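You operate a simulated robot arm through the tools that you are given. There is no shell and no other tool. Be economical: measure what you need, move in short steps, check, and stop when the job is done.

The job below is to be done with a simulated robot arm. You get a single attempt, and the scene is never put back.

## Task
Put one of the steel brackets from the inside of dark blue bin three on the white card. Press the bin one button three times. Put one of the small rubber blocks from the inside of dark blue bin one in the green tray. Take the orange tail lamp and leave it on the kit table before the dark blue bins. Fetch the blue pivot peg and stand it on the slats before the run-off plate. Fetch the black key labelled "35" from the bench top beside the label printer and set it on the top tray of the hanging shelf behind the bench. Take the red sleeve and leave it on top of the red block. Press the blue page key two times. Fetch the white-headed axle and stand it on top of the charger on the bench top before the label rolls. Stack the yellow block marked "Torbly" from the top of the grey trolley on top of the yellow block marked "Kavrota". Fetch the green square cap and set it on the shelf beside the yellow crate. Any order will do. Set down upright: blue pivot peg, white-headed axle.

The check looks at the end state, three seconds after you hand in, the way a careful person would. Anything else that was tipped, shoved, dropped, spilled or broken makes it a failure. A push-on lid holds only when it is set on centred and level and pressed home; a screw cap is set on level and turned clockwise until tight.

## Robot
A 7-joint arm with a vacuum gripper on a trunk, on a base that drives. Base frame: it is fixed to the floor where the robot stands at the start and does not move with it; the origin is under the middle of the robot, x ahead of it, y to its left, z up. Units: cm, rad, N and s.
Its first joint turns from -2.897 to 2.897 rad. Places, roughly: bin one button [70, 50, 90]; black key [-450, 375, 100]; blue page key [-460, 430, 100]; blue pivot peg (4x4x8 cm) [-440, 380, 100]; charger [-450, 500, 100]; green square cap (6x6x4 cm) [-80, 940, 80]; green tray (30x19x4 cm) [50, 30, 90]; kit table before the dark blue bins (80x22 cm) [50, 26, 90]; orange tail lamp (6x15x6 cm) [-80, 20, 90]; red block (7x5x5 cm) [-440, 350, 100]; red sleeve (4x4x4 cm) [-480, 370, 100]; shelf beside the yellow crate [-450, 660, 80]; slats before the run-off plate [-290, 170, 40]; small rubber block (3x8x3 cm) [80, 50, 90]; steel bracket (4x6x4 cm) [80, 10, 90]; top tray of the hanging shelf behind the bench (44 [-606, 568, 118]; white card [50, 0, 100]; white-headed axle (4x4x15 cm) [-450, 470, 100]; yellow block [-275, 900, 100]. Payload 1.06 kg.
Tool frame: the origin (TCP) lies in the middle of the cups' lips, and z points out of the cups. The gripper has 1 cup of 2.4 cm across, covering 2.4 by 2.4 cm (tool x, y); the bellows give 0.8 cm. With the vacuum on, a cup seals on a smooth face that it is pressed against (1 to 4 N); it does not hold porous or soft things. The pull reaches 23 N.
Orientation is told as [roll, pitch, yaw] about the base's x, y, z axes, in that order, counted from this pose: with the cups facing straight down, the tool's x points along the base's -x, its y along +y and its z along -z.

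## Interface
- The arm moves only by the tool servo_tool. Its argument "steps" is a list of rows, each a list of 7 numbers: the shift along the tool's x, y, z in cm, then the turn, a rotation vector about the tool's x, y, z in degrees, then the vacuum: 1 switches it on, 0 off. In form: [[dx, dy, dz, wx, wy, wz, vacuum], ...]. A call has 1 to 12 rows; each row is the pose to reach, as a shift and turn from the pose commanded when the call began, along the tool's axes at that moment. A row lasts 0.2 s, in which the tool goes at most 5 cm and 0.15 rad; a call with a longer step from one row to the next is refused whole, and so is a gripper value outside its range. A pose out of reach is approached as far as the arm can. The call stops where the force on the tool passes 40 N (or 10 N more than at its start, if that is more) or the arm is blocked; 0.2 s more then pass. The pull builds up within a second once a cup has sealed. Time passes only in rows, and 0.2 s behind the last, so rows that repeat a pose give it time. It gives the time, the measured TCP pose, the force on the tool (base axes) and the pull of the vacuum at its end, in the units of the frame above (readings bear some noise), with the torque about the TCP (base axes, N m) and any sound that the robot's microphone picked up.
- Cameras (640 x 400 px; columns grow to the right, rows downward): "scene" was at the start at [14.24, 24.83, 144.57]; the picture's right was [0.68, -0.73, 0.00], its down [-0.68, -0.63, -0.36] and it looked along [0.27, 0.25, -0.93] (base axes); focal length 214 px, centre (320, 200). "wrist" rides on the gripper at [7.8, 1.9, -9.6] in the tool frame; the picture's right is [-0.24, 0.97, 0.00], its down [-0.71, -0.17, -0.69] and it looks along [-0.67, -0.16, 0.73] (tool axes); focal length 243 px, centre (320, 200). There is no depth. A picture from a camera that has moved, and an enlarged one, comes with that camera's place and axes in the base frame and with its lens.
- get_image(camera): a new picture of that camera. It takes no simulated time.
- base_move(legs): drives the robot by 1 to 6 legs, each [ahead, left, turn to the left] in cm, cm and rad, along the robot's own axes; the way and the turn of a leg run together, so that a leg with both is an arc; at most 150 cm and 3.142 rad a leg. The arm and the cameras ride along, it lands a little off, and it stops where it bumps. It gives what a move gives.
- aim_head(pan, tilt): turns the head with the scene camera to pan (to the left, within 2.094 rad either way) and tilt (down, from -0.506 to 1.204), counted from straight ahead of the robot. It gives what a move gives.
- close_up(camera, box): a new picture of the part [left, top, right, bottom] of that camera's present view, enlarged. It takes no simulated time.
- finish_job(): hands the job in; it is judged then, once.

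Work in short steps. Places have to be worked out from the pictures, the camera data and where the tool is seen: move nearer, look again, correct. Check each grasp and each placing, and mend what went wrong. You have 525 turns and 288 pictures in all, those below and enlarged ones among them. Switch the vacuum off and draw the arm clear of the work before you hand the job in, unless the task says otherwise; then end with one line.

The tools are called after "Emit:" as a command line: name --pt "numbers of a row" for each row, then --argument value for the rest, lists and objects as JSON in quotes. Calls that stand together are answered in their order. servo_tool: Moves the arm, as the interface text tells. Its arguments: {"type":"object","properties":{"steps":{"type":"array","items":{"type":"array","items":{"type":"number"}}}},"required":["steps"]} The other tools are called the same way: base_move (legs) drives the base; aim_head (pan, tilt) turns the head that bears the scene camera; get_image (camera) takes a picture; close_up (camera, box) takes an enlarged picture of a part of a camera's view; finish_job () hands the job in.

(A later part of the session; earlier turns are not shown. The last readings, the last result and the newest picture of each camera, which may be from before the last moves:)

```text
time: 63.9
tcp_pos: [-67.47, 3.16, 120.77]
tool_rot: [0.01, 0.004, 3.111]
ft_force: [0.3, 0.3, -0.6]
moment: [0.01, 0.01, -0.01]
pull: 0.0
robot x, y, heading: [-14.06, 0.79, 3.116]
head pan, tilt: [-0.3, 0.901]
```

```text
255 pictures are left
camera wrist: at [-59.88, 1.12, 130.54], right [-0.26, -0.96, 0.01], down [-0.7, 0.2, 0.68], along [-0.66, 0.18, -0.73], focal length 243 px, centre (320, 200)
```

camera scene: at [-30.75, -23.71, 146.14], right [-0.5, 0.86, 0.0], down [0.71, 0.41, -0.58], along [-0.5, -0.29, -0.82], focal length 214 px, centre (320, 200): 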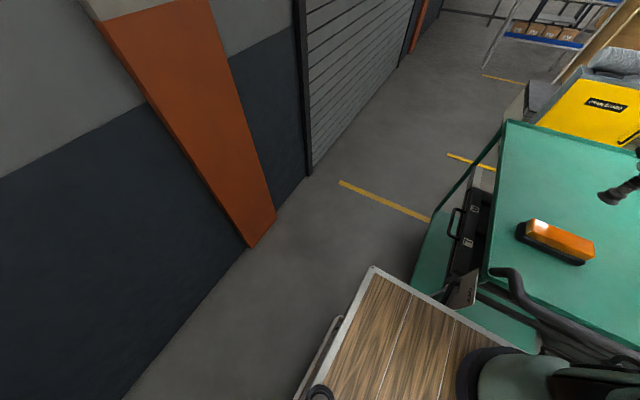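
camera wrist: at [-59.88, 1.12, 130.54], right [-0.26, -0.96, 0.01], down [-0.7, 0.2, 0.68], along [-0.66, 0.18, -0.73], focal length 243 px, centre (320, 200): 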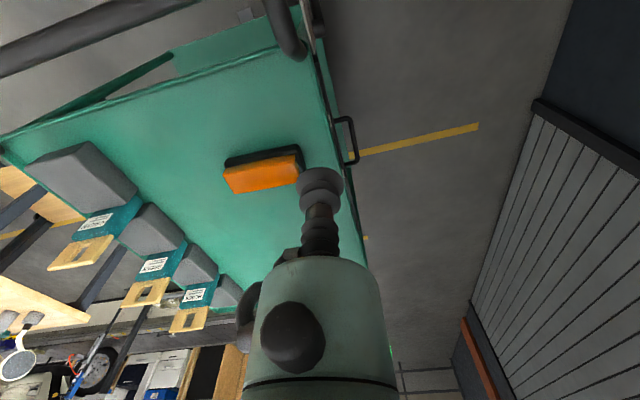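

Triangulation puts the lamp top at about (-86.4, 21, 90). I'll move above it and look closer.

Emit:
servo_tool --pt "-3.2 -2.9 0 0 0 0 0" --pt "-6.5 -5.8 0 0 0 0 0" --pt "-9.7 -8.7 0 0 0 0 0" --pt "-13 -11.6 0 0 0 0 0" --pt "-16.2 -14.5 0 0 0 0 0" --pt "-19.5 -17.3 0 0 0 0 0" --pt "-19.5 -17.3 5 0 0 0 0" --pt "-19.5 -17.3 10 0 0 0 0" --pt "-19.5 -17.3 15 0 0 0 0" --pt "-19.5 -17.3 18 0 0 0 0" --pt "-19.5 -17.3 18 0 0 0 0"

Emit:
get_image --camera "wrist"

Emit:
close_up --camera "scene" --box '[480, 160, 640, 260]'

```text
time: 66.2
tcp_pos: [-86.67, 20.63, 103.06]
tool_rot: [0.001, 0.001, 3.113]
ft_force: [0.2, -0.2, -0.3]
moment: [-0.03, 0.03, 0.01]
pull: 0.0
robot x, y, heading: [-13.78, 0.65, 3.111]
head pan, tilt: [-0.3, 0.901]
```

```text
254 pictures are left
camera wrist: at [-79.02, 18.6, 112.71], right [-0.26, -0.96, 0.0], down [-0.7, 0.19, 0.69], along [-0.66, 0.18, -0.73], focal length 243 px, centre (320, 200)
```

wrist: 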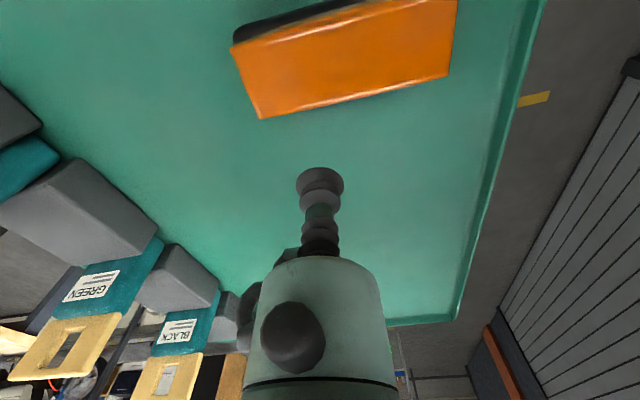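

```text
4.00 times, centred on (560, 210) of scene
camera zoom: at [-31.63, -17.63, 146.55], right [0.32, 0.95, 0.0], down [0.74, -0.25, -0.62], along [-0.59, 0.2, -0.78], focal length 858 px, centre (-640, 160)
```

zoom: 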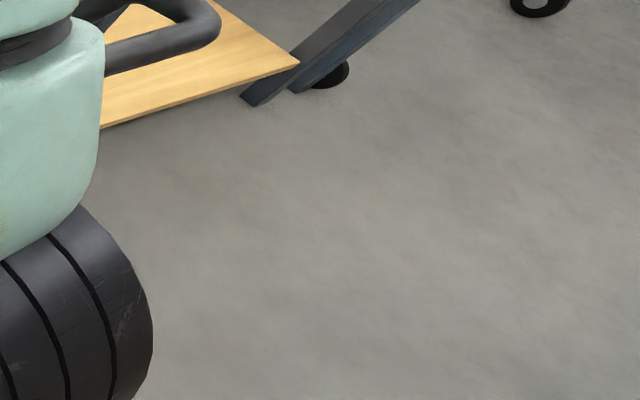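

The newer view puts the lamp top near (-83, 18, 95). I'll shift over it and look again.

Emit:
servo_tool --pt "3.5 2.5 0 0 0 0 0" --pt "3.5 2.5 1 0 0 0 0" --pt "3.5 2.5 1 0 0 0 0"

Emit:
get_image --camera "wrist"

```text
time: 67.0
tcp_pos: [-82.98, 18.33, 101.98]
tool_rot: [0.0, 0.001, 3.11]
ft_force: [-0.7, 0.9, 0.0]
moment: [0.02, 0.01, 0.0]
pull: 0.0
robot x, y, heading: [-14.3, 0.49, 3.109]
head pan, tilt: [-0.3, 0.901]
```

```text
252 pictures are left
camera wrist: at [-75.44, 16.17, 111.66], right [-0.26, -0.96, 0.0], down [-0.7, 0.19, 0.68], along [-0.66, 0.18, -0.73], focal length 243 px, centre (320, 200)
```

wrist: 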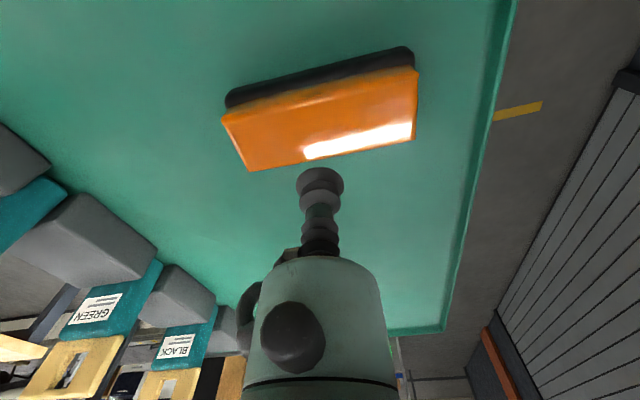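

I'll take a scene view to fix the lamp's top face.

Emit:
get_image --camera "scene"

```text
251 pictures are left
camera scene: at [-31.64, -17.63, 146.55], right [0.32, 0.95, 0.0], down [0.74, -0.25, -0.62], along [-0.59, 0.2, -0.78], focal length 214 px, centre (320, 200)
```

scene: 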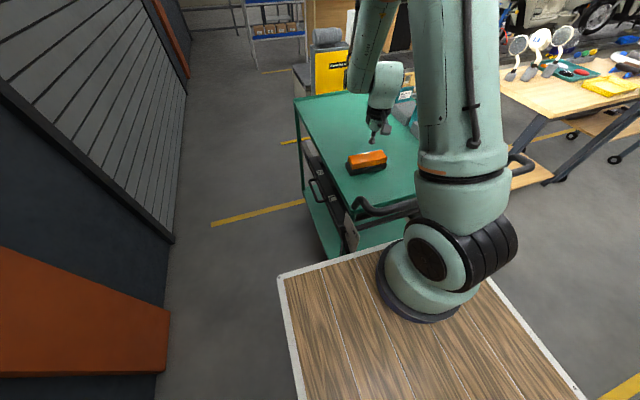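

Emit:
close_up --camera "scene" --box '[328, 115, 408, 185]'

```text
5.71 times, centred on (368, 150) of scene
camera zoom: at [-31.64, -17.63, 146.55], right [0.32, 0.95, 0.0], down [0.74, -0.25, -0.62], along [-0.59, 0.2, -0.78], focal length 1226 px, centre (46, 486)
```

zoom: 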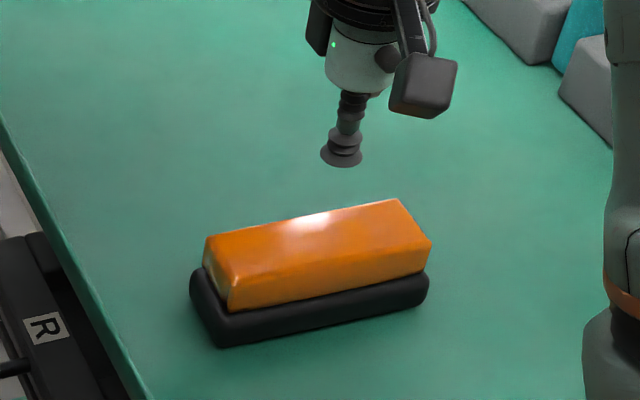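

Both views agree: top centre at (-84.4, 18.4, 95). I'll lower with vacuum on.

Emit:
servo_tool --pt "-1.4 0 3 0 0 0 1" --pt "-1.4 0 6 0 0 0 1" --pt "-1.4 0 6.7 0 0 0 1" --pt "-1.4 0 7.2 0 0 0 1" --pt "-1.4 0 7.5 0 0 0 1"

```text
time: 68.3
tcp_pos: [-84.54, 18.37, 94.7]
tool_rot: [-0.001, -0.006, 3.114]
ft_force: [5.6, -1.5, 19.6]
moment: [-0.02, -0.04, 0.02]
pull: 22.9
robot x, y, heading: [-13.93, 0.96, 3.114]
head pan, tilt: [-0.3, 0.901]
stopped in row 5: the force on the tool passed its limit at 41 N (the readings are from after the stop); the commanded pose is now the measured one
```

Sealed on the lamp. I'll lift and draw back to the carrying pose.

Emit:
servo_tool --pt "0 0 -1 0 0 0 1" --pt "0 0 -4 0 0 0 1" --pt "0 0 -9 0 0 0 1" --pt "0 0 -14 0 0 0 1" --pt "0 0 -19 0 0 0 1" --pt "0 0 -24 0 0 0 1" --pt "3.5 3 -26 0 0 0 1" --pt "7 6 -26 0 0 0 1" --pt "10.5 9 -26 0 0 0 1" --pt "14 12 -26 0 0 0 1" --pt "17.9 14.9 -26 0 0 0 1"

Emit:
base_move --legs '[[0, 0, -1.57], [0, 0, -1.55]]'

```text
refused: row 7 steps farther than a row can; nothing moved
```

```text
time: 70.1
tcp_pos: [-74.92, 40.45, 94.69]
tool_rot: [0.003, -0.006, 2.779]
ft_force: [1.3, -1.1, 8.1]
moment: [-0.11, -0.05, 0.02]
pull: 23.4
robot x, y, heading: [-14.07, 0.57, 2.776]
head pan, tilt: [-0.3, 0.901]
stopped in leg 1: the force on the tool passed its limit at 90 N (the readings are from after the stop); the commanded pose is now the measured one
```

The lift was refused while the base turn ran, dragging the lamp along the cart. I'll look before doing anything else.

Emit:
get_image --camera "wrist"

Emit:
get_image --camera "scene"

```text
249 pictures are left
camera wrist: at [-68.36, 36.0, 104.3], right [-0.56, -0.83, 0.0], down [-0.6, 0.41, 0.69], along [-0.57, 0.39, -0.72], focal length 243 px, centre (320, 200)
```

wrist: 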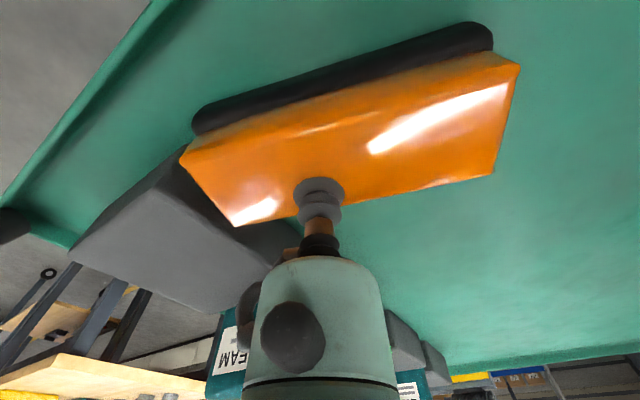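

```text
248 pictures are left
camera scene: at [-36.65, -10.74, 146.56], right [0.62, 0.79, 0.0], down [0.62, -0.48, -0.62], along [-0.49, 0.38, -0.78], focal length 214 px, centre (320, 200)
```

scene: 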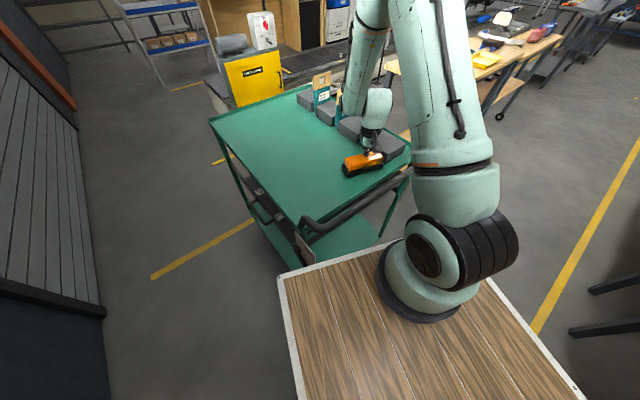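

The lamp is still held and rests against the CREAM box on the cart. I'll ease it away from the box and lift.

Emit:
servo_tool --pt "0 1 -0.3 0 0 0 1" --pt "0 2.5 -1 0 0 0 1" --pt "0 4 -4 0 0 0 1" --pt "0 4 -8.5 0 0 0 1" --pt "0 4 -13 0 0 0 1" --pt "0 4 -18 0 0 0 1" --pt "0 4 -23 0 0 0 1" --pt "0 4 -26 0 0 0 1"

```text
time: 71.9
tcp_pos: [-75.71, 36.9, 120.8]
tool_rot: [0.002, -0.005, 2.777]
ft_force: [-0.3, -0.2, -3.1]
moment: [0.01, -0.11, 0.01]
pull: 22.9
robot x, y, heading: [-14.03, 0.48, 2.778]
head pan, tilt: [-0.3, 0.901]
```

Emit:
get_image --camera "wrist"

Emit:
close_up --camera "scene" --box '[280, 60, 440, 190]'

```text
247 pictures are left
camera wrist: at [-69.2, 32.26, 130.35], right [-0.56, -0.83, 0.0], down [-0.6, 0.41, 0.69], along [-0.57, 0.39, -0.73], focal length 243 px, centre (320, 200)
```

wrist: 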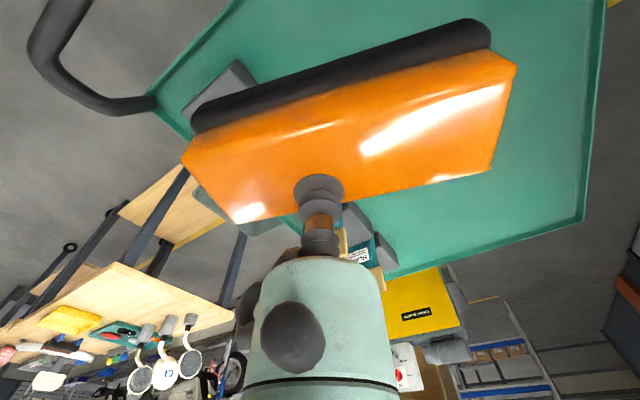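

```text
3.08 times, centred on (360, 125) of scene
camera zoom: at [-36.72, -10.7, 146.55], right [0.62, 0.79, 0.0], down [0.62, -0.49, -0.62], along [-0.49, 0.38, -0.78], focal length 660 px, centre (197, 431)
```

zoom: 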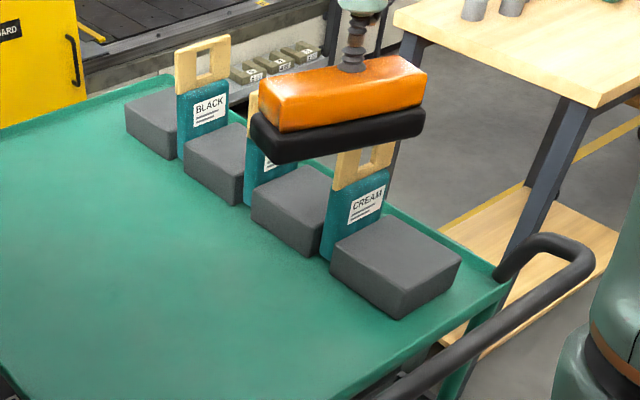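

The lamp is held and the CREAM block still stands in line; I'll compare its place with the earlier picture from the old spot. First I'll draw the arm in.

Emit:
servo_tool --pt "4.5 0.8 0 0 0 0 1" --pt "9 1.6 0 0 0 0 1" --pt "13 2.3 0 0 0 0 1"

```text
time: 72.7
tcp_pos: [-64.67, 30.26, 120.67]
tool_rot: [0.002, -0.005, 2.778]
ft_force: [-0.4, 0.2, -2.1]
moment: [0.02, -0.09, -0.03]
pull: 22.7
robot x, y, heading: [-13.79, 0.63, 2.775]
head pan, tilt: [-0.3, 0.901]
```

Now turn the base right, back to heading 0, and move ahead 6 cm to the old spot.

Emit:
base_move --legs '[[0, 0, -1.4], [0, 0, -1.387], [6, 0, 0]]'

Emit:
aim_head --pan 2.09 --tilt 1.2

```text
time: 80.6
tcp_pos: [49.48, -11.25, 120.77]
tool_rot: [0.004, -0.006, -0.032]
ft_force: [0.5, 0.5, -2.7]
moment: [-0.05, 0.05, 0.01]
pull: 22.1
robot x, y, heading: [-8.31, 0.11, -0.04]
head pan, tilt: [-0.3, 0.901]
```

```text
time: 82.8
tcp_pos: [49.31, -11.33, 120.89]
tool_rot: [0.004, -0.007, -0.033]
ft_force: [0.1, -1.1, -2.5]
moment: [-0.06, 0.0, 0.0]
pull: 22.8
robot x, y, heading: [-8.07, 0.27, -0.039]
head pan, tilt: [2.089, 1.201]
```

Emit:
get_image --camera "scene"

```text
245 pictures are left
camera scene: at [0.26, 25.95, 144.57], right [0.89, 0.46, 0.0], down [0.43, -0.83, -0.36], along [-0.17, 0.32, -0.93], focal length 214 px, centre (320, 200)
```

scene: 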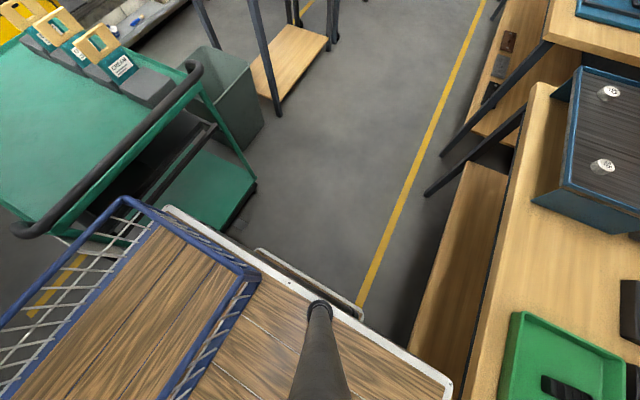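

Emit:
close_up --camera "scene" --box '[0, 0, 240, 150]'

```text
2.67 times, centred on (120, 75) of scene
camera zoom: at [0.26, 25.95, 144.57], right [0.89, 0.46, 0.0], down [0.43, -0.83, -0.36], along [-0.17, 0.32, -0.93], focal length 572 px, centre (853, 533)
```

zoom: 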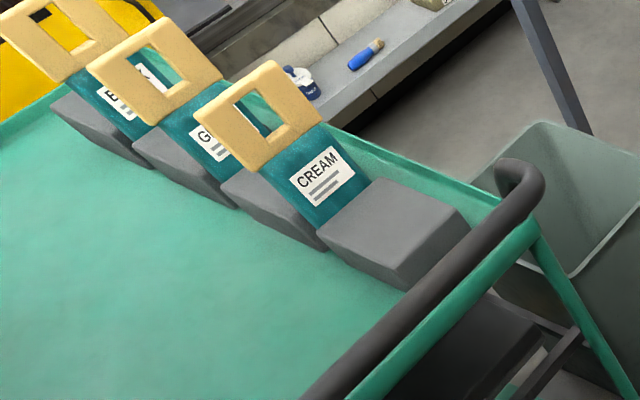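

The dividers' front corners still line up, so nothing seems displaced. The free spot on the kit table is around (51, 53), between the tray and the rack; I'll carry the lamp over.

Emit:
servo_tool --pt "0 4.7 0 0 0 0 1" --pt "0 9.4 0 0 0 0 1" --pt "0 14.1 0 0 0 0 1" --pt "0 18.8 0 0 0 0 1" --pt "0 23.5 0 0 0 0 1" --pt "0 28.2 0 0 0 0 1" --pt "0 32.9 0 0 0 0 1" --pt "0 37.6 0 0 0 0 1" --pt "0.2 42.3 0 0 0 0 1" --pt "0.3 47 0 0 0 0 1" --pt "0.4 51.7 0 0 0 0 1" --pt "0.5 56.4 0 0 0 0 1"

Emit:
aim_head --pan 0.9 --tilt 0.9

```text
time: 85.4
tcp_pos: [50.69, 45.05, 121.01]
tool_rot: [0.005, -0.007, -0.035]
ft_force: [-0.4, -0.8, -1.7]
moment: [-0.02, 0.01, -0.01]
pull: 23.1
robot x, y, heading: [-7.77, 0.38, -0.037]
head pan, tilt: [2.089, 1.201]
```

```text
time: 86.8
tcp_pos: [50.58, 45.05, 120.95]
tool_rot: [0.002, -0.005, -0.033]
ft_force: [0.0, 0.1, -2.3]
moment: [-0.06, 0.01, -0.04]
pull: 23.3
robot x, y, heading: [-8.13, 0.56, -0.039]
head pan, tilt: [0.901, 0.901]
```

Emit:
servo_tool --pt "0 4.5 0 0 0 0 1" --pt "0 8.5 0 0 0 0 1" --pt "0 8.5 5 0 0 0 1" --pt "0 8.5 10 0 0 0 1" --pt "0 8.5 15 0 0 0 1" --pt "0 8.5 20 0 0 0 1" --pt "0 8.5 20 0 0 0 1"

Emit:
get_image --camera "scene"

Emit:
get_image --camera "wrist"

```text
time: 88.4
tcp_pos: [51.27, 53.33, 100.84]
tool_rot: [0.003, -0.006, -0.031]
ft_force: [0.6, 0.4, -3.2]
moment: [-0.04, 0.01, -0.01]
pull: 22.9
robot x, y, heading: [-7.96, 0.47, -0.037]
head pan, tilt: [0.901, 0.901]
```

```text
243 pictures are left
camera scene: at [7.74, 26.73, 146.55], right [0.76, -0.65, 0.0], down [-0.51, -0.6, -0.62], along [0.4, 0.47, -0.78], focal length 214 px, centre (320, 200)
```

scene: 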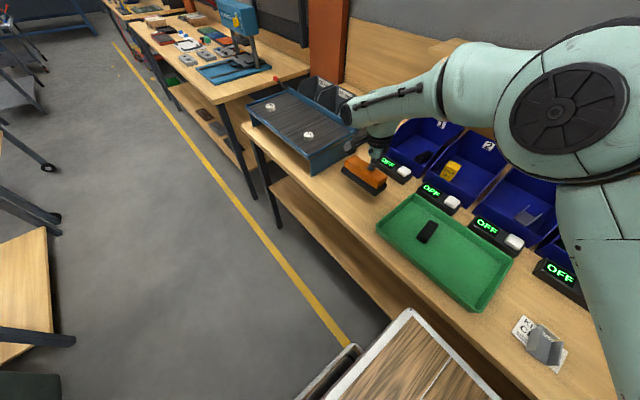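

```text
242 pictures are left
camera wrist: at [43.19, 55.45, 110.58], right [0.27, 0.96, 0.0], down [0.7, -0.2, 0.69], along [0.66, -0.18, -0.73], focal length 243 px, centre (320, 200)
```

wrist: 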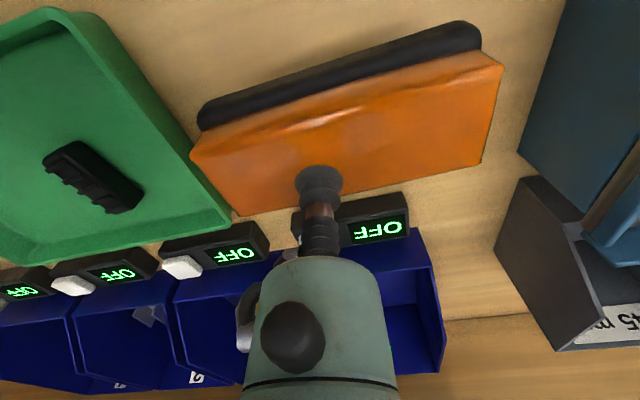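

Clear of the tray and the button. I'll lower slowly to contact.

Emit:
servo_tool --pt "0 1 3 0 0 0 1" --pt "0 1 4.5 0 0 0 1" --pt "0 1 5 0 0 0 1" --pt "0 1 5.4 0 0 0 1" --pt "0 1 5.4 0 0 0 1"

```text
time: 89.6
tcp_pos: [51.07, 54.64, 95.54]
tool_rot: [0.003, -0.007, -0.033]
ft_force: [-1.0, -0.7, 5.5]
moment: [0.08, -0.03, 0.0]
pull: 23.6
robot x, y, heading: [-7.98, 0.4, -0.037]
head pan, tilt: [0.901, 0.901]
```

Emit:
servo_tool --pt "0 0 0.2 0 0 0 1" --pt "0 0 0.2 0 0 0 0" --pt "0 0 0.2 0 0 0 0" --pt "0 0 0 0 0 0 0" --pt "0 0 -2 0 0 0 0" --pt "0 0 -6.5 0 0 0 0" --pt "0 0 -11 0 0 0 0" --pt "0 0 -16 0 0 0 0" --pt "0 0 -21 0 0 0 0" --pt "0 0 -26 0 0 0 0" --pt "0 0 -29 0 0 0 0"

Emit:
get_image --camera "scene"

```text
time: 92.0
tcp_pos: [50.86, 54.4, 124.62]
tool_rot: [0.001, -0.005, -0.035]
ft_force: [0.0, 0.2, -0.2]
moment: [-0.02, 0.0, 0.02]
pull: 0.0
robot x, y, heading: [-8.0, 0.22, -0.042]
head pan, tilt: [0.901, 0.901]
```

```text
241 pictures are left
camera scene: at [7.76, 26.75, 146.55], right [0.76, -0.65, 0.0], down [-0.51, -0.6, -0.62], along [0.4, 0.47, -0.78], focal length 214 px, centre (320, 200)
```

scene: 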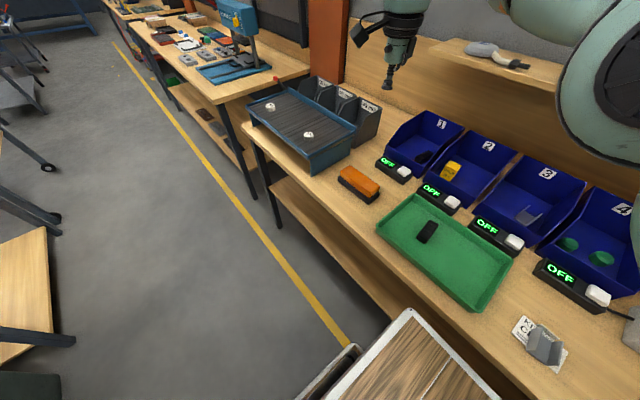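

The lamp stands on the kit table. Now I'll tuck the arm in front before driving across the hall.

Emit:
servo_tool --pt "0.6 -4.2 0 0 0 0 0" --pt "1.2 -8.4 0 0 0 0 0" --pt "1.8 -12.6 0 0 0 0 0" --pt "2.4 -16.8 0 0 0 0 0" --pt "3 -21 0 0 0 0 0" --pt "3.6 -25.2 0 0 0 0 0" --pt "4.2 -29.4 0 0 0 0 0" --pt "4.8 -33.6 0 0 0 0 0" --pt "5.4 -37.8 0 0 0 0 0" --pt "6 -42 0 0 0 0 0" --pt "6.6 -46.2 0 0 0 0 0" --pt "7 -50 0 0 0 0 0"

Emit:
aim_head --pan 1.57 --tilt 0.25

```text
time: 94.6
tcp_pos: [42.37, 4.94, 124.61]
tool_rot: [0.003, -0.007, -0.033]
ft_force: [0.3, 0.1, 0.7]
moment: [-0.02, 0.03, -0.02]
pull: 0.1
robot x, y, heading: [-7.99, 0.26, -0.035]
head pan, tilt: [0.901, 0.901]
```

```text
time: 95.6
tcp_pos: [42.23, 5.05, 124.54]
tool_rot: [0.004, -0.005, -0.033]
ft_force: [-0.1, -0.1, -0.2]
moment: [0.05, -0.01, 0.03]
pull: 0.1
robot x, y, heading: [-7.9, 0.11, -0.039]
head pan, tilt: [1.571, 0.25]
```

Emit:
get_image --camera "scene"

Emit:
aim_head --pan 2.09 --tilt 0.3

```text
240 pictures are left
camera scene: at [3.19, 30.33, 152.24], right [1.0, -0.04, 0.0], down [-0.01, -0.25, -0.97], along [0.04, 0.97, -0.25], focal length 214 px, centre (320, 200)
```

scene: 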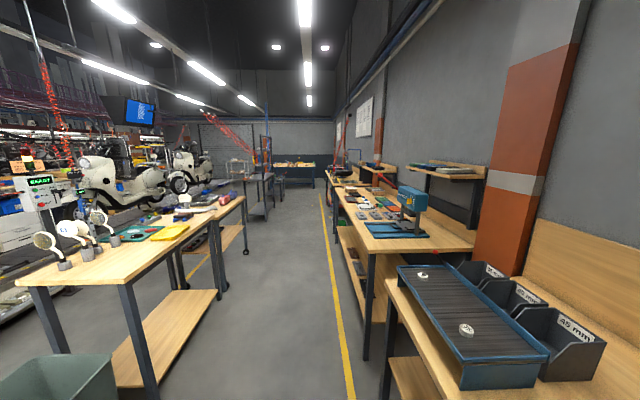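

```text
time: 96.6
tcp_pos: [42.4, 4.97, 124.46]
tool_rot: [0.002, -0.004, -0.033]
ft_force: [0.1, -0.2, -0.2]
moment: [0.03, 0.01, 0.0]
pull: 0.0
robot x, y, heading: [-8.23, 0.46, -0.038]
head pan, tilt: [2.089, 0.3]
```

Emit:
get_image --camera "scene"

```text
239 pictures are left
camera scene: at [-1.48, 29.28, 151.78], right [0.89, 0.46, 0.0], down [0.14, -0.26, -0.96], along [-0.44, 0.85, -0.3], focal length 214 px, centre (320, 200)
```

scene: 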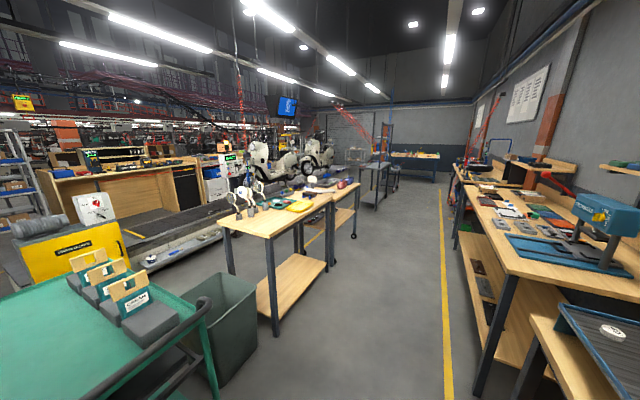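

The way to the far side seems to run behind, between the wall (y≈-98) and the green cart (y>5). I'll back off, turn around, and sidestep to y≈-45.

Emit:
base_move --legs '[[-6, 0, 0], [0, 0, 1.57], [0, 0, 1.61], [0, 45, 0]]'

Emit:
aim_head --pan 0 --tilt 0.35

```text
time: 107.7
tcp_pos: [-63.57, -51.82, 124.51]
tool_rot: [0.002, -0.005, -3.121]
ft_force: [0.1, -0.8, 0.4]
moment: [0.01, 0.02, 0.0]
pull: 0.0
robot x, y, heading: [-13.75, -44.3, -3.127]
head pan, tilt: [2.089, 0.3]
```

```text
time: 109.6
tcp_pos: [-63.49, -51.77, 124.54]
tool_rot: [0.005, -0.004, -3.119]
ft_force: [0.2, 0.0, -0.2]
moment: [0.0, 0.02, 0.01]
pull: 0.2
robot x, y, heading: [-13.1, -44.48, -3.125]
head pan, tilt: [0.0, 0.351]
```

Emit:
get_image --camera "scene"

```text
238 pictures are left
camera scene: at [-32.29, -65.75, 151.31], right [-0.02, 1.0, 0.0], down [0.34, 0.01, -0.94], along [-0.94, -0.02, -0.34], focal length 214 px, centre (320, 200)
```

scene: 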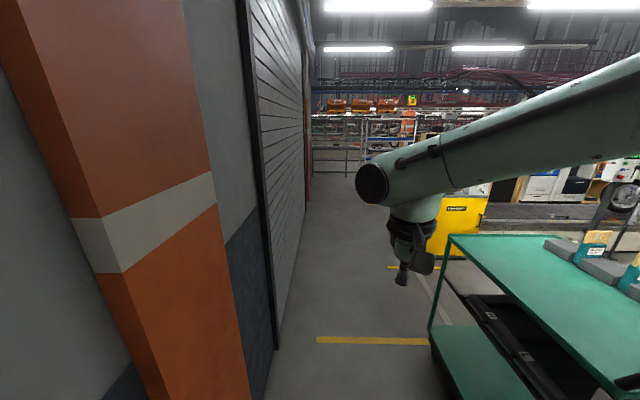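

The lane is clear, with the pillar at y≈-108 and the cart at y>5. I'll drive 150 cm ahead, then another 80.

Emit:
base_move --legs '[[150, 0, 0], [80, 0, 0]]'

Emit:
aim_head --pan -0.6 --tilt 0.3

```text
time: 120.9
tcp_pos: [-291.98, -56.51, 124.52]
tool_rot: [0.004, -0.005, -3.122]
ft_force: [0.3, 0.1, -0.1]
moment: [0.01, -0.02, -0.04]
pull: 0.1
robot x, y, heading: [-242.13, -49.34, -3.125]
head pan, tilt: [0.0, 0.351]
```

```text
time: 121.9
tcp_pos: [-292.04, -56.55, 124.49]
tool_rot: [0.003, -0.004, -3.121]
ft_force: [-0.2, -0.3, 0.7]
moment: [0.03, -0.03, 0.01]
pull: 0.2
robot x, y, heading: [-242.23, -49.62, -3.122]
head pan, tilt: [-0.6, 0.3]
```

Emit:
get_image --camera "scene"

```text
237 pictures are left
camera scene: at [-259.28, -65.29, 151.78], right [0.55, 0.83, 0.0], down [0.25, -0.16, -0.96], along [-0.8, 0.53, -0.3], focal length 214 px, centre (320, 200)
```

scene: 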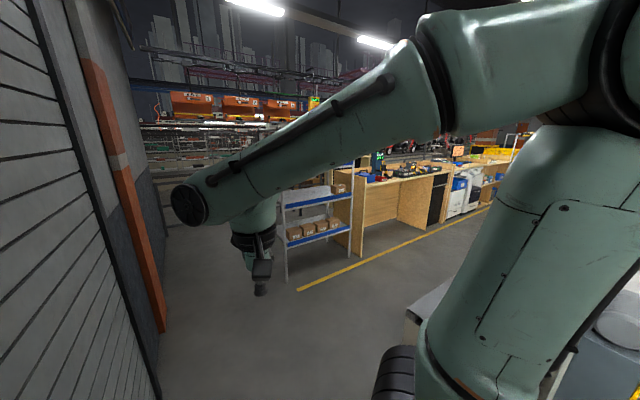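

The long bench faces the conveyor, with its yellow line at x≈-420 and the conveyor edge near x≈-319. I'll drive ahead 130, turn right to face +y, and look up the corridor.

Emit:
base_move --legs '[[130, 0, 0], [0, 0, -1.57]]'

Emit:
aim_head --pan 0.25 --tilt 0.35

```text
time: 132.1
tcp_pos: [-377.51, -0.32, 124.47]
tool_rot: [0.003, -0.004, 1.592]
ft_force: [-0.7, -0.1, 0.8]
moment: [-0.01, -0.03, 0.0]
pull: 0.1
robot x, y, heading: [-370.27, -50.43, 1.587]
head pan, tilt: [-0.6, 0.3]
```

```text
time: 133.3
tcp_pos: [-377.41, -0.4, 124.49]
tool_rot: [0.003, -0.004, 1.592]
ft_force: [0.7, -0.5, 0.1]
moment: [0.0, 0.02, 0.01]
pull: 0.1
robot x, y, heading: [-370.28, -50.51, 1.586]
head pan, tilt: [0.25, 0.351]
```

Emit:
get_image --camera "scene"

```text
236 pictures are left
camera scene: at [-393.68, -31.8, 151.31], right [0.96, 0.26, 0.0], down [0.09, -0.33, -0.94], along [-0.25, 0.91, -0.34], focal length 214 px, centre (320, 200)
```

scene: 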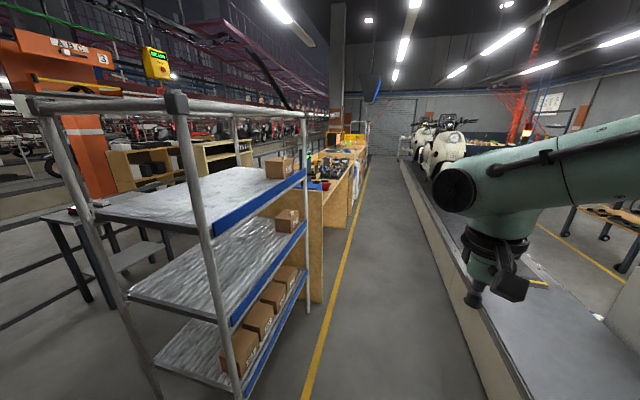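

The corridor is free. I'll drive about 380 cm up it, correcting the slight heading error.

Emit:
base_move --legs '[[0, 0, -0.016], [150, 0, 0], [150, 0, 0], [90, 0, 0]]'

Emit:
aim_head --pan 0.8 --tilt 0.5

```text
time: 152.5
tcp_pos: [-373.03, 391.35, 124.55]
tool_rot: [0.001, -0.007, 1.575]
ft_force: [-1.0, -0.1, -0.4]
moment: [0.01, 0.03, 0.03]
pull: 0.2
robot x, y, heading: [-366.46, 341.21, 1.569]
head pan, tilt: [0.25, 0.351]
```

```text
time: 153.5
tcp_pos: [-372.97, 391.41, 124.54]
tool_rot: [0.001, -0.005, 1.576]
ft_force: [-0.7, 0.1, -0.4]
moment: [-0.03, 0.02, 0.04]
pull: 0.0
robot x, y, heading: [-366.6, 340.74, 1.576]
head pan, tilt: [0.799, 0.499]
```

Emit:
get_image --camera "scene"

Emit:
aim_head --pan 1.6 --tilt 0.6

```text
235 pictures are left
camera scene: at [-393.93, 357.53, 149.94], right [0.7, 0.72, 0.0], down [0.34, -0.33, -0.88], along [-0.63, 0.61, -0.48], focal length 214 px, centre (320, 200)
```

scene: 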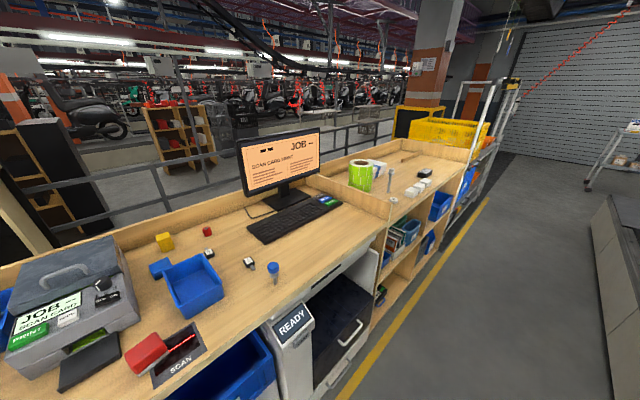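

```text
time: 154.6
tcp_pos: [-372.96, 391.38, 124.53]
tool_rot: [0.001, -0.006, 1.574]
ft_force: [0.2, 0.5, 0.0]
moment: [0.01, 0.01, -0.02]
pull: 0.1
robot x, y, heading: [-366.28, 341.12, 1.572]
head pan, tilt: [1.6, 0.6]
```

Emit:
get_image --camera "scene"

Emit:
aim_head --pan 0.9 --tilt 0.65

```text
234 pictures are left
camera scene: at [-396.25, 350.92, 149.03], right [-0.03, 1.0, 0.0], down [0.56, 0.02, -0.83], along [-0.82, -0.02, -0.56], focal length 214 px, centre (320, 200)
```

scene: 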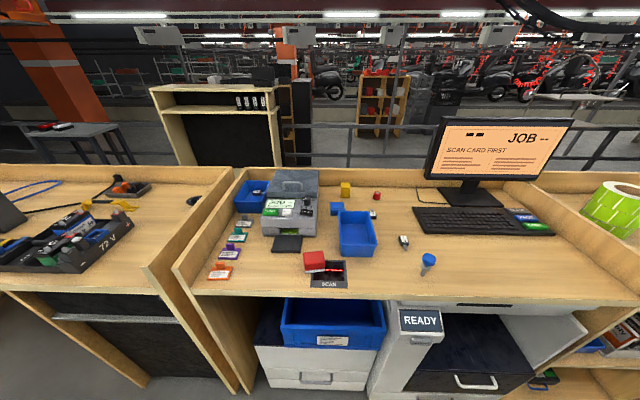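

```text
time: 155.7
tcp_pos: [-373.03, 391.39, 124.54]
tool_rot: [0.002, -0.004, 1.574]
ft_force: [0.1, 0.1, -1.0]
moment: [0.02, 0.0, 0.0]
pull: 0.1
robot x, y, heading: [-366.24, 341.33, 1.571]
head pan, tilt: [0.901, 0.649]
```

The bench shows the blue peg, black key, red block and sleeve, keyboard and monitor, with its front edge at x≈-428. I'll sidestep 8 cm toward it and turn left to face it.

Emit:
base_move --legs '[[0, 8, 0], [0, 0, 1.57], [8, -40, 0]]'

Emit:
aim_head --pan 0 --tilt 0.75

```text
time: 162.8
tcp_pos: [-433.5, 373.98, 124.53]
tool_rot: [0.002, -0.005, -3.125]
ft_force: [0.6, -0.3, -0.2]
moment: [0.01, 0.01, -0.01]
pull: 0.1
robot x, y, heading: [-383.23, 381.11, -3.127]
head pan, tilt: [0.901, 0.649]
```

```text
time: 163.9
tcp_pos: [-433.48, 374.13, 124.51]
tool_rot: [0.002, -0.003, -3.125]
ft_force: [-0.3, 0.0, 0.1]
moment: [0.01, -0.01, 0.0]
pull: 0.0
robot x, y, heading: [-383.01, 381.06, -3.123]
head pan, tilt: [0.0, 0.75]
```

Emit:
get_image --camera "scene"

Emit:
get_image --camera "wrist"

```text
233 pictures are left
camera scene: at [-401.28, 360.0, 147.74], right [-0.01, 1.0, 0.0], down [0.68, 0.01, -0.73], along [-0.73, -0.01, -0.68], focal length 214 px, centre (320, 200)
```

scene: 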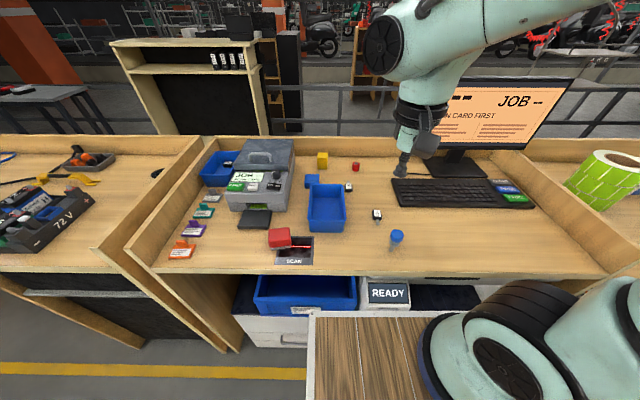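

```text
232 pictures are left
camera wrist: at [-425.77, 372.35, 134.15], right [-0.22, -0.98, 0.0], down [-0.71, 0.16, 0.69], along [-0.67, 0.15, -0.73], focal length 243 px, centre (320, 200)
```

wrist: 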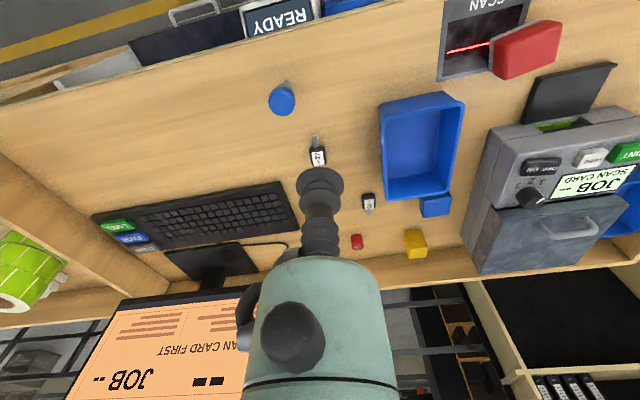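

I'll zoom in on the keys, the small red things and the keyboard.

Emit:
close_up --camera "wrist" --box '[250, 70, 570, 270]'

Emit:
close_up --camera "scene" --box '[200, 130, 440, 280]'

Emit:
close_up --camera "scene" --box '[380, 150, 560, 262]'

```text
2.00 times, centred on (410, 170) of wrist
camera zoom: at [-425.77, 372.35, 134.15], right [-0.22, -0.98, 0.0], down [-0.71, 0.16, 0.69], along [-0.67, 0.15, -0.73], focal length 485 px, centre (140, 260)
```

zoom: 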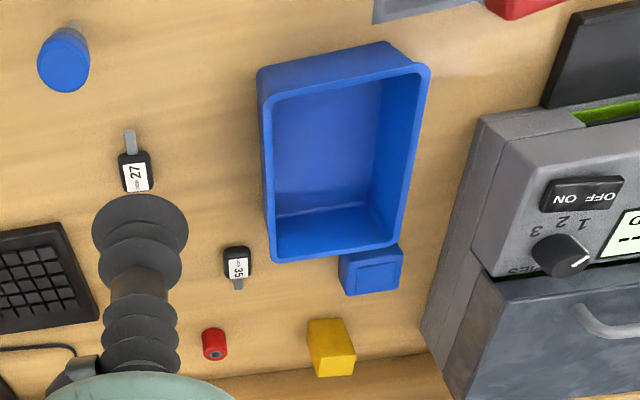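

```text
2.67 times, centred on (320, 205) of scene
camera zoom: at [-401.28, 360.0, 147.74], right [-0.01, 1.0, 0.0], down [0.68, 0.01, -0.73], along [-0.73, -0.01, -0.68], focal length 572 px, centre (320, 187)
```

zoom: 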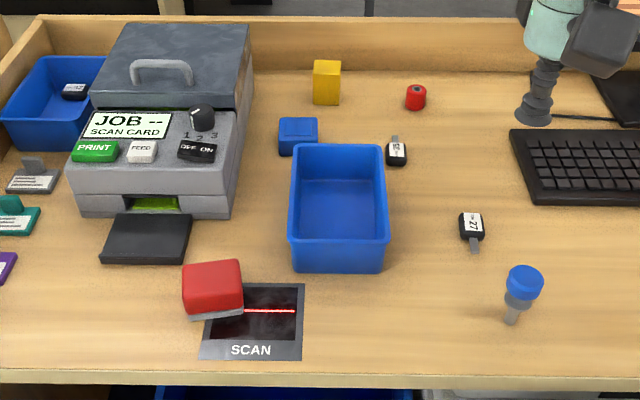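

```text
3.56 times, centred on (470, 206) of scene
camera zoom: at [-401.28, 360.0, 147.74], right [-0.01, 1.0, 0.0], down [0.68, 0.01, -0.73], along [-0.73, -0.01, -0.68], focal length 763 px, centre (-213, 179)
```

zoom: 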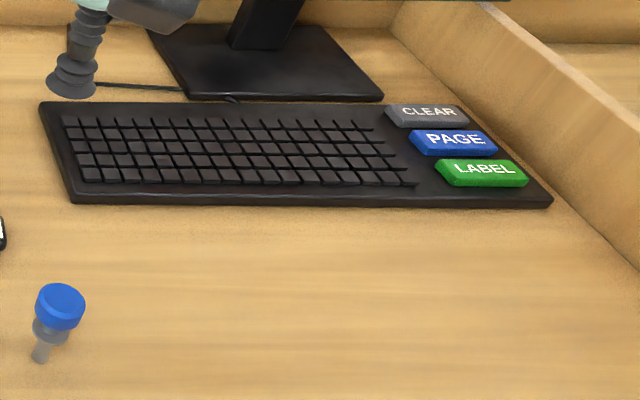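

Positions work out: key 35 at about (-461, 370, 98), sleeve (-472, 373.5), page key (-458, 424), peg near (-441, 381). I'll start with the red sleeve and move nearer to see it.

Emit:
servo_tool --pt "-4.5 0 1 0 0 0 0" --pt "-9 0 2 0 0 0 0" --pt "-13.5 0 3 0 0 0 0" --pt "-18 0 5 0 0 0 0" --pt "-22 0 8 0 0 0 0" --pt "-26 0 11 0 0 0 0" --pt "-29 0 14 0 0 0 0" --pt "-29 0 14 0 0 0 0"

Emit:
get_image --camera "wrist"

```text
time: 165.8
tcp_pos: [-462.9, 373.88, 111.03]
tool_rot: [0.002, -0.005, -3.125]
ft_force: [1.5, -0.9, -0.1]
moment: [0.03, 0.05, 0.01]
pull: 0.1
robot x, y, heading: [-383.42, 380.96, -3.13]
head pan, tilt: [0.0, 0.75]
```

```text
228 pictures are left
camera wrist: at [-455.19, 372.14, 120.62], right [-0.22, -0.98, 0.0], down [-0.71, 0.16, 0.69], along [-0.67, 0.15, -0.72], focal length 243 px, centre (320, 200)
```

wrist: 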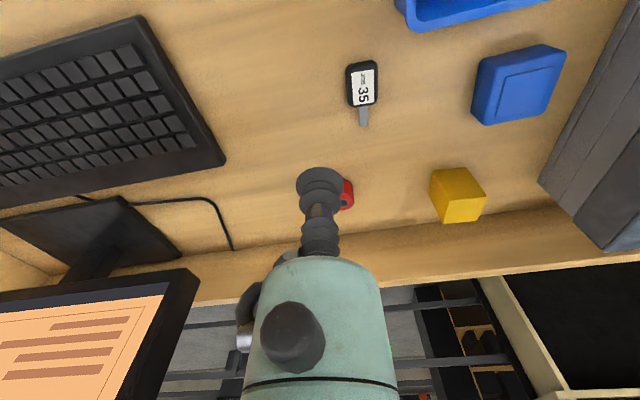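

The cup hides the sleeve, so I'll use tight scene close-ups for its shape, the red block's and the peg's.

Emit:
close_up --camera "scene" --box '[335, 150, 399, 190]'

Emit:
close_up --camera "scene" --box '[250, 220, 330, 270]'

Emit:
close_up --camera "scene" --box '[360, 200, 424, 260]'

```text
10.00 times, centred on (367, 170) of scene
camera zoom: at [-401.27, 360.01, 147.74], right [-0.01, 1.0, 0.0], down [0.68, 0.01, -0.73], along [-0.73, -0.01, -0.68], focal length 2145 px, centre (-150, 500)
```

zoom: 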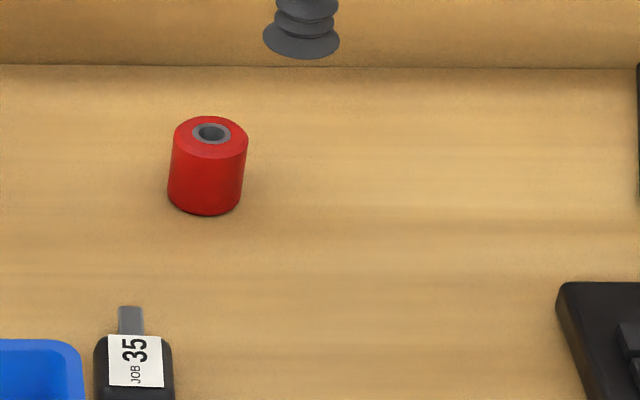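

```text
8.00 times, centred on (290, 245) of scene
camera zoom: at [-401.27, 360.01, 147.74], right [-0.01, 1.0, 0.0], down [0.68, 0.01, -0.73], along [-0.73, -0.01, -0.68], focal length 1716 px, centre (560, -160)
```

zoom: 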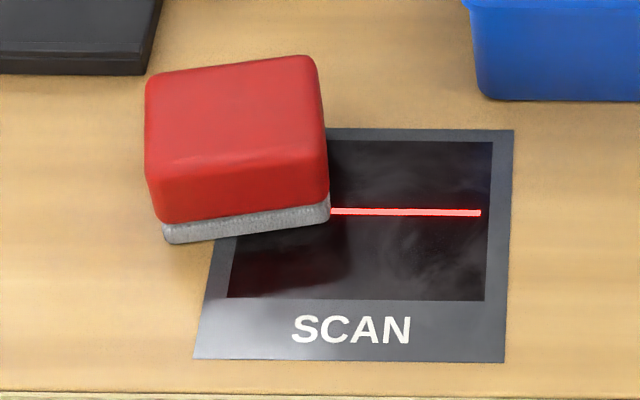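

```text
6.67 times, centred on (392, 230) of scene
camera zoom: at [-401.27, 360.01, 147.74], right [-0.01, 1.0, 0.0], down [0.68, 0.01, -0.73], along [-0.73, -0.01, -0.68], focal length 1430 px, centre (-160, 0)
```

zoom: 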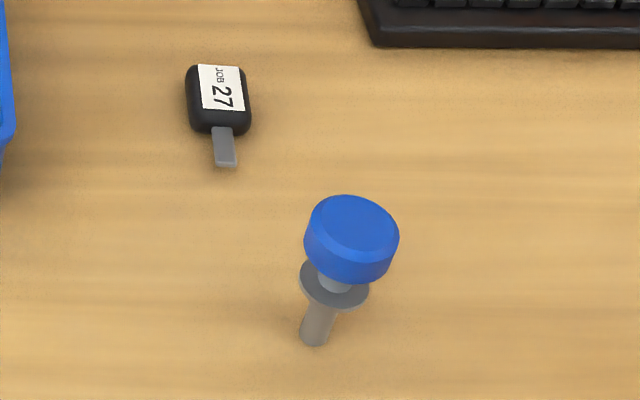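

The sleeve stands upright with its top ring at about (-473.2, 373.4, 100.7). I'll move over it and check alignment from the scene camera.

Emit:
servo_tool --pt "-5 0.2 0 0 0 0 0" --pt "-10.3 0.33 0 0 0 0 0" --pt "-10.3 0.33 4 0 0 0 0" --pt "-10.3 0.33 8 0 0 0 0" --pt "-10.3 0.33 8 0 0 0 0"

```text
refused: row 2 steps farther than a row can; nothing moved
```

Emit:
servo_tool --pt "-4 0.2 0 0 0 0 0" --pt "-8 0.3 0 0 0 0 0" --pt "-10.3 0.33 0 0 0 0 0" --pt "-10.3 0.33 4 0 0 0 0" --pt "-10.3 0.33 8 0 0 0 0" --pt "-10.3 0.33 8 0 0 0 0"

Emit:
close_up --camera "scene" --box '[335, 140, 399, 180]'

```text
time: 167.2
tcp_pos: [-473.2, 373.19, 102.83]
tool_rot: [0.002, -0.004, -3.125]
ft_force: [-0.2, 0.3, -0.6]
moment: [0.01, 0.01, -0.03]
pull: 0.0
robot x, y, heading: [-383.23, 381.35, -3.132]
head pan, tilt: [0.0, 0.75]
```

```text
10.00 times, centred on (367, 160) of scene
camera zoom: at [-401.28, 360.01, 147.74], right [-0.01, 1.0, 0.0], down [0.68, 0.01, -0.73], along [-0.73, -0.01, -0.68], focal length 2145 px, centre (-150, 600)
```

zoom: 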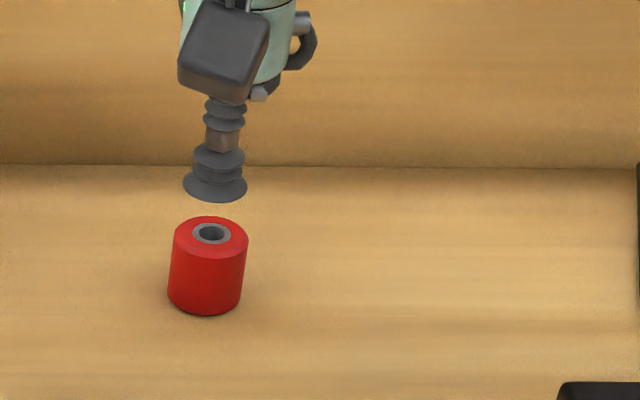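

Alignment is within 2 mm. I'll lower onto the ring with vacuum on.

Emit:
servo_tool --pt "0.15 0.15 1 0 0 0 1" --pt "0.15 0.15 1.6 0 0 0 1" --pt "0.15 0.15 2 0 0 0 1" --pt "0.15 0.15 2.4 0 0 0 1" --pt "0.15 0.15 2.6 0 0 0 1" --pt "0.15 0.15 2.6 0 0 0 1"

```text
time: 168.6
tcp_pos: [-472.82, 372.71, 100.21]
tool_rot: [0.003, -0.005, -3.124]
ft_force: [0.2, -0.4, 0.2]
moment: [0.02, 0.0, -0.02]
pull: 0.1
robot x, y, heading: [-383.61, 381.19, -3.129]
head pan, tilt: [0.0, 0.75]
```

Emit:
servo_tool --pt "0 0 0.3 0 0 0 1" --pt "0 0 0.6 0 0 0 1" --pt "0 0 0.6 0 0 0 1"

Emit:
close_up --camera "scene" --box '[335, 140, 399, 180]'

```text
time: 169.3
tcp_pos: [-472.94, 372.95, 99.51]
tool_rot: [0.001, -0.004, -3.125]
ft_force: [0.8, 0.1, -0.4]
moment: [-0.02, 0.0, 0.01]
pull: 0.2
robot x, y, heading: [-383.24, 381.21, -3.13]
head pan, tilt: [0.0, 0.75]
```

```text
10.00 times, centred on (367, 160) of scene
camera zoom: at [-401.28, 360.0, 147.74], right [-0.01, 1.0, 0.0], down [0.68, 0.01, -0.73], along [-0.73, -0.01, -0.68], focal length 2145 px, centre (-150, 600)
```

zoom: 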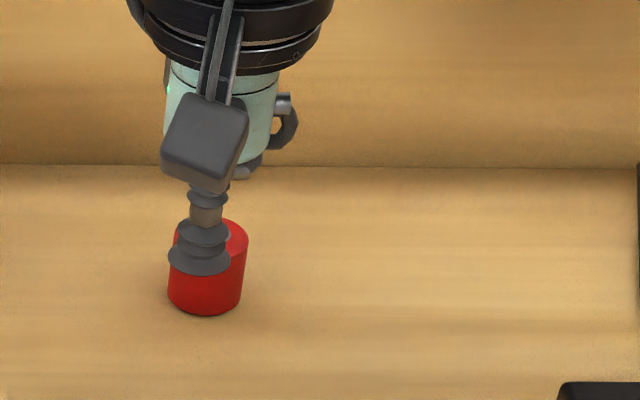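

No contact, and the cup sits in front of the sleeve. So the bench is lower (about 95.5), with the sleeve at about (-475.7, 373.7) and its top at 99. I'll rise, shift and re-lower.

Emit:
servo_tool --pt "0 0 -1.5 0 0 0 0" --pt "-1.4 -0.3 -1.5 0 0 0 0" --pt "-2.7 -0.7 -1.5 0 0 0 0" --pt "-2.7 -0.7 -1.5 0 0 0 0"

Emit:
close_up --camera "scene" --box '[335, 140, 399, 180]'

```text
time: 170.3
tcp_pos: [-475.59, 373.52, 101.0]
tool_rot: [0.001, -0.004, -3.123]
ft_force: [0.2, -0.7, -0.1]
moment: [0.05, -0.03, 0.0]
pull: 0.0
robot x, y, heading: [-383.46, 381.34, -3.128]
head pan, tilt: [0.0, 0.75]
```

```text
10.00 times, centred on (367, 160) of scene
camera zoom: at [-401.28, 360.0, 147.74], right [-0.01, 1.0, 0.0], down [0.68, 0.01, -0.73], along [-0.73, -0.01, -0.68], focal length 2145 px, centre (-150, 600)
```

zoom: 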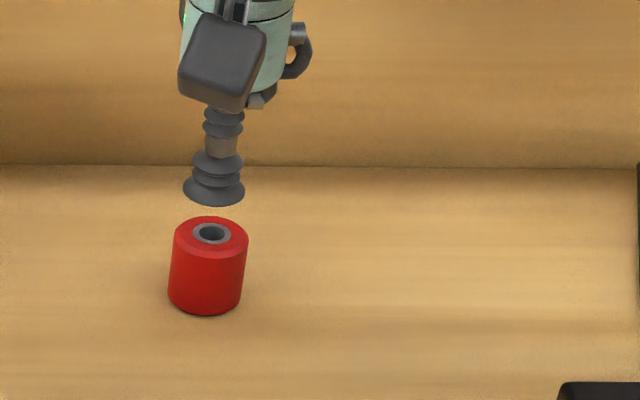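

Emit:
servo_tool --pt "0 0.1 1.2 0 0 0 1" --pt "0 0.1 1.8 0 0 0 1" --pt "0 0.1 2.2 0 0 0 1" --pt "0 0.1 2.5 0 0 0 1" --pt "0 0.1 2.7 0 0 0 1" --pt "0 0.1 2.7 0 0 0 1"

```text
time: 171.8
tcp_pos: [-475.49, 373.35, 98.36]
tool_rot: [0.002, -0.006, -3.124]
ft_force: [0.1, 0.3, -0.5]
moment: [0.02, 0.01, -0.01]
pull: 0.1
robot x, y, heading: [-383.34, 381.06, -3.129]
head pan, tilt: [0.0, 0.75]
```

Emit:
servo_tool --pt "0 0 0.3 0 0 0 1" --pt "0 0 0.5 0 0 0 1" --pt "0 0 0.5 0 0 0 1"

Emit:
close_up --camera "scene" --box '[335, 140, 399, 180]'

```text
time: 172.6
tcp_pos: [-475.54, 373.29, 97.77]
tool_rot: [0.001, -0.008, -3.125]
ft_force: [0.2, 0.3, 3.2]
moment: [0.0, 0.05, -0.03]
pull: 0.1
robot x, y, heading: [-383.46, 381.1, -3.128]
head pan, tilt: [0.0, 0.75]
```

```text
10.00 times, centred on (367, 160) of scene
camera zoom: at [-401.27, 360.01, 147.74], right [-0.01, 1.0, 0.0], down [0.68, 0.01, -0.73], along [-0.73, -0.01, -0.68], focal length 2145 px, centre (-150, 600)
```

zoom: 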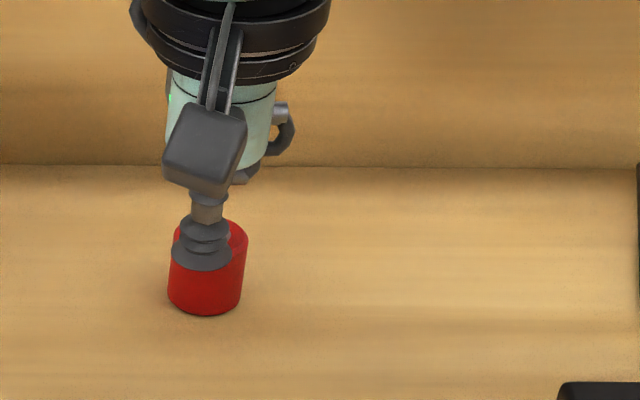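

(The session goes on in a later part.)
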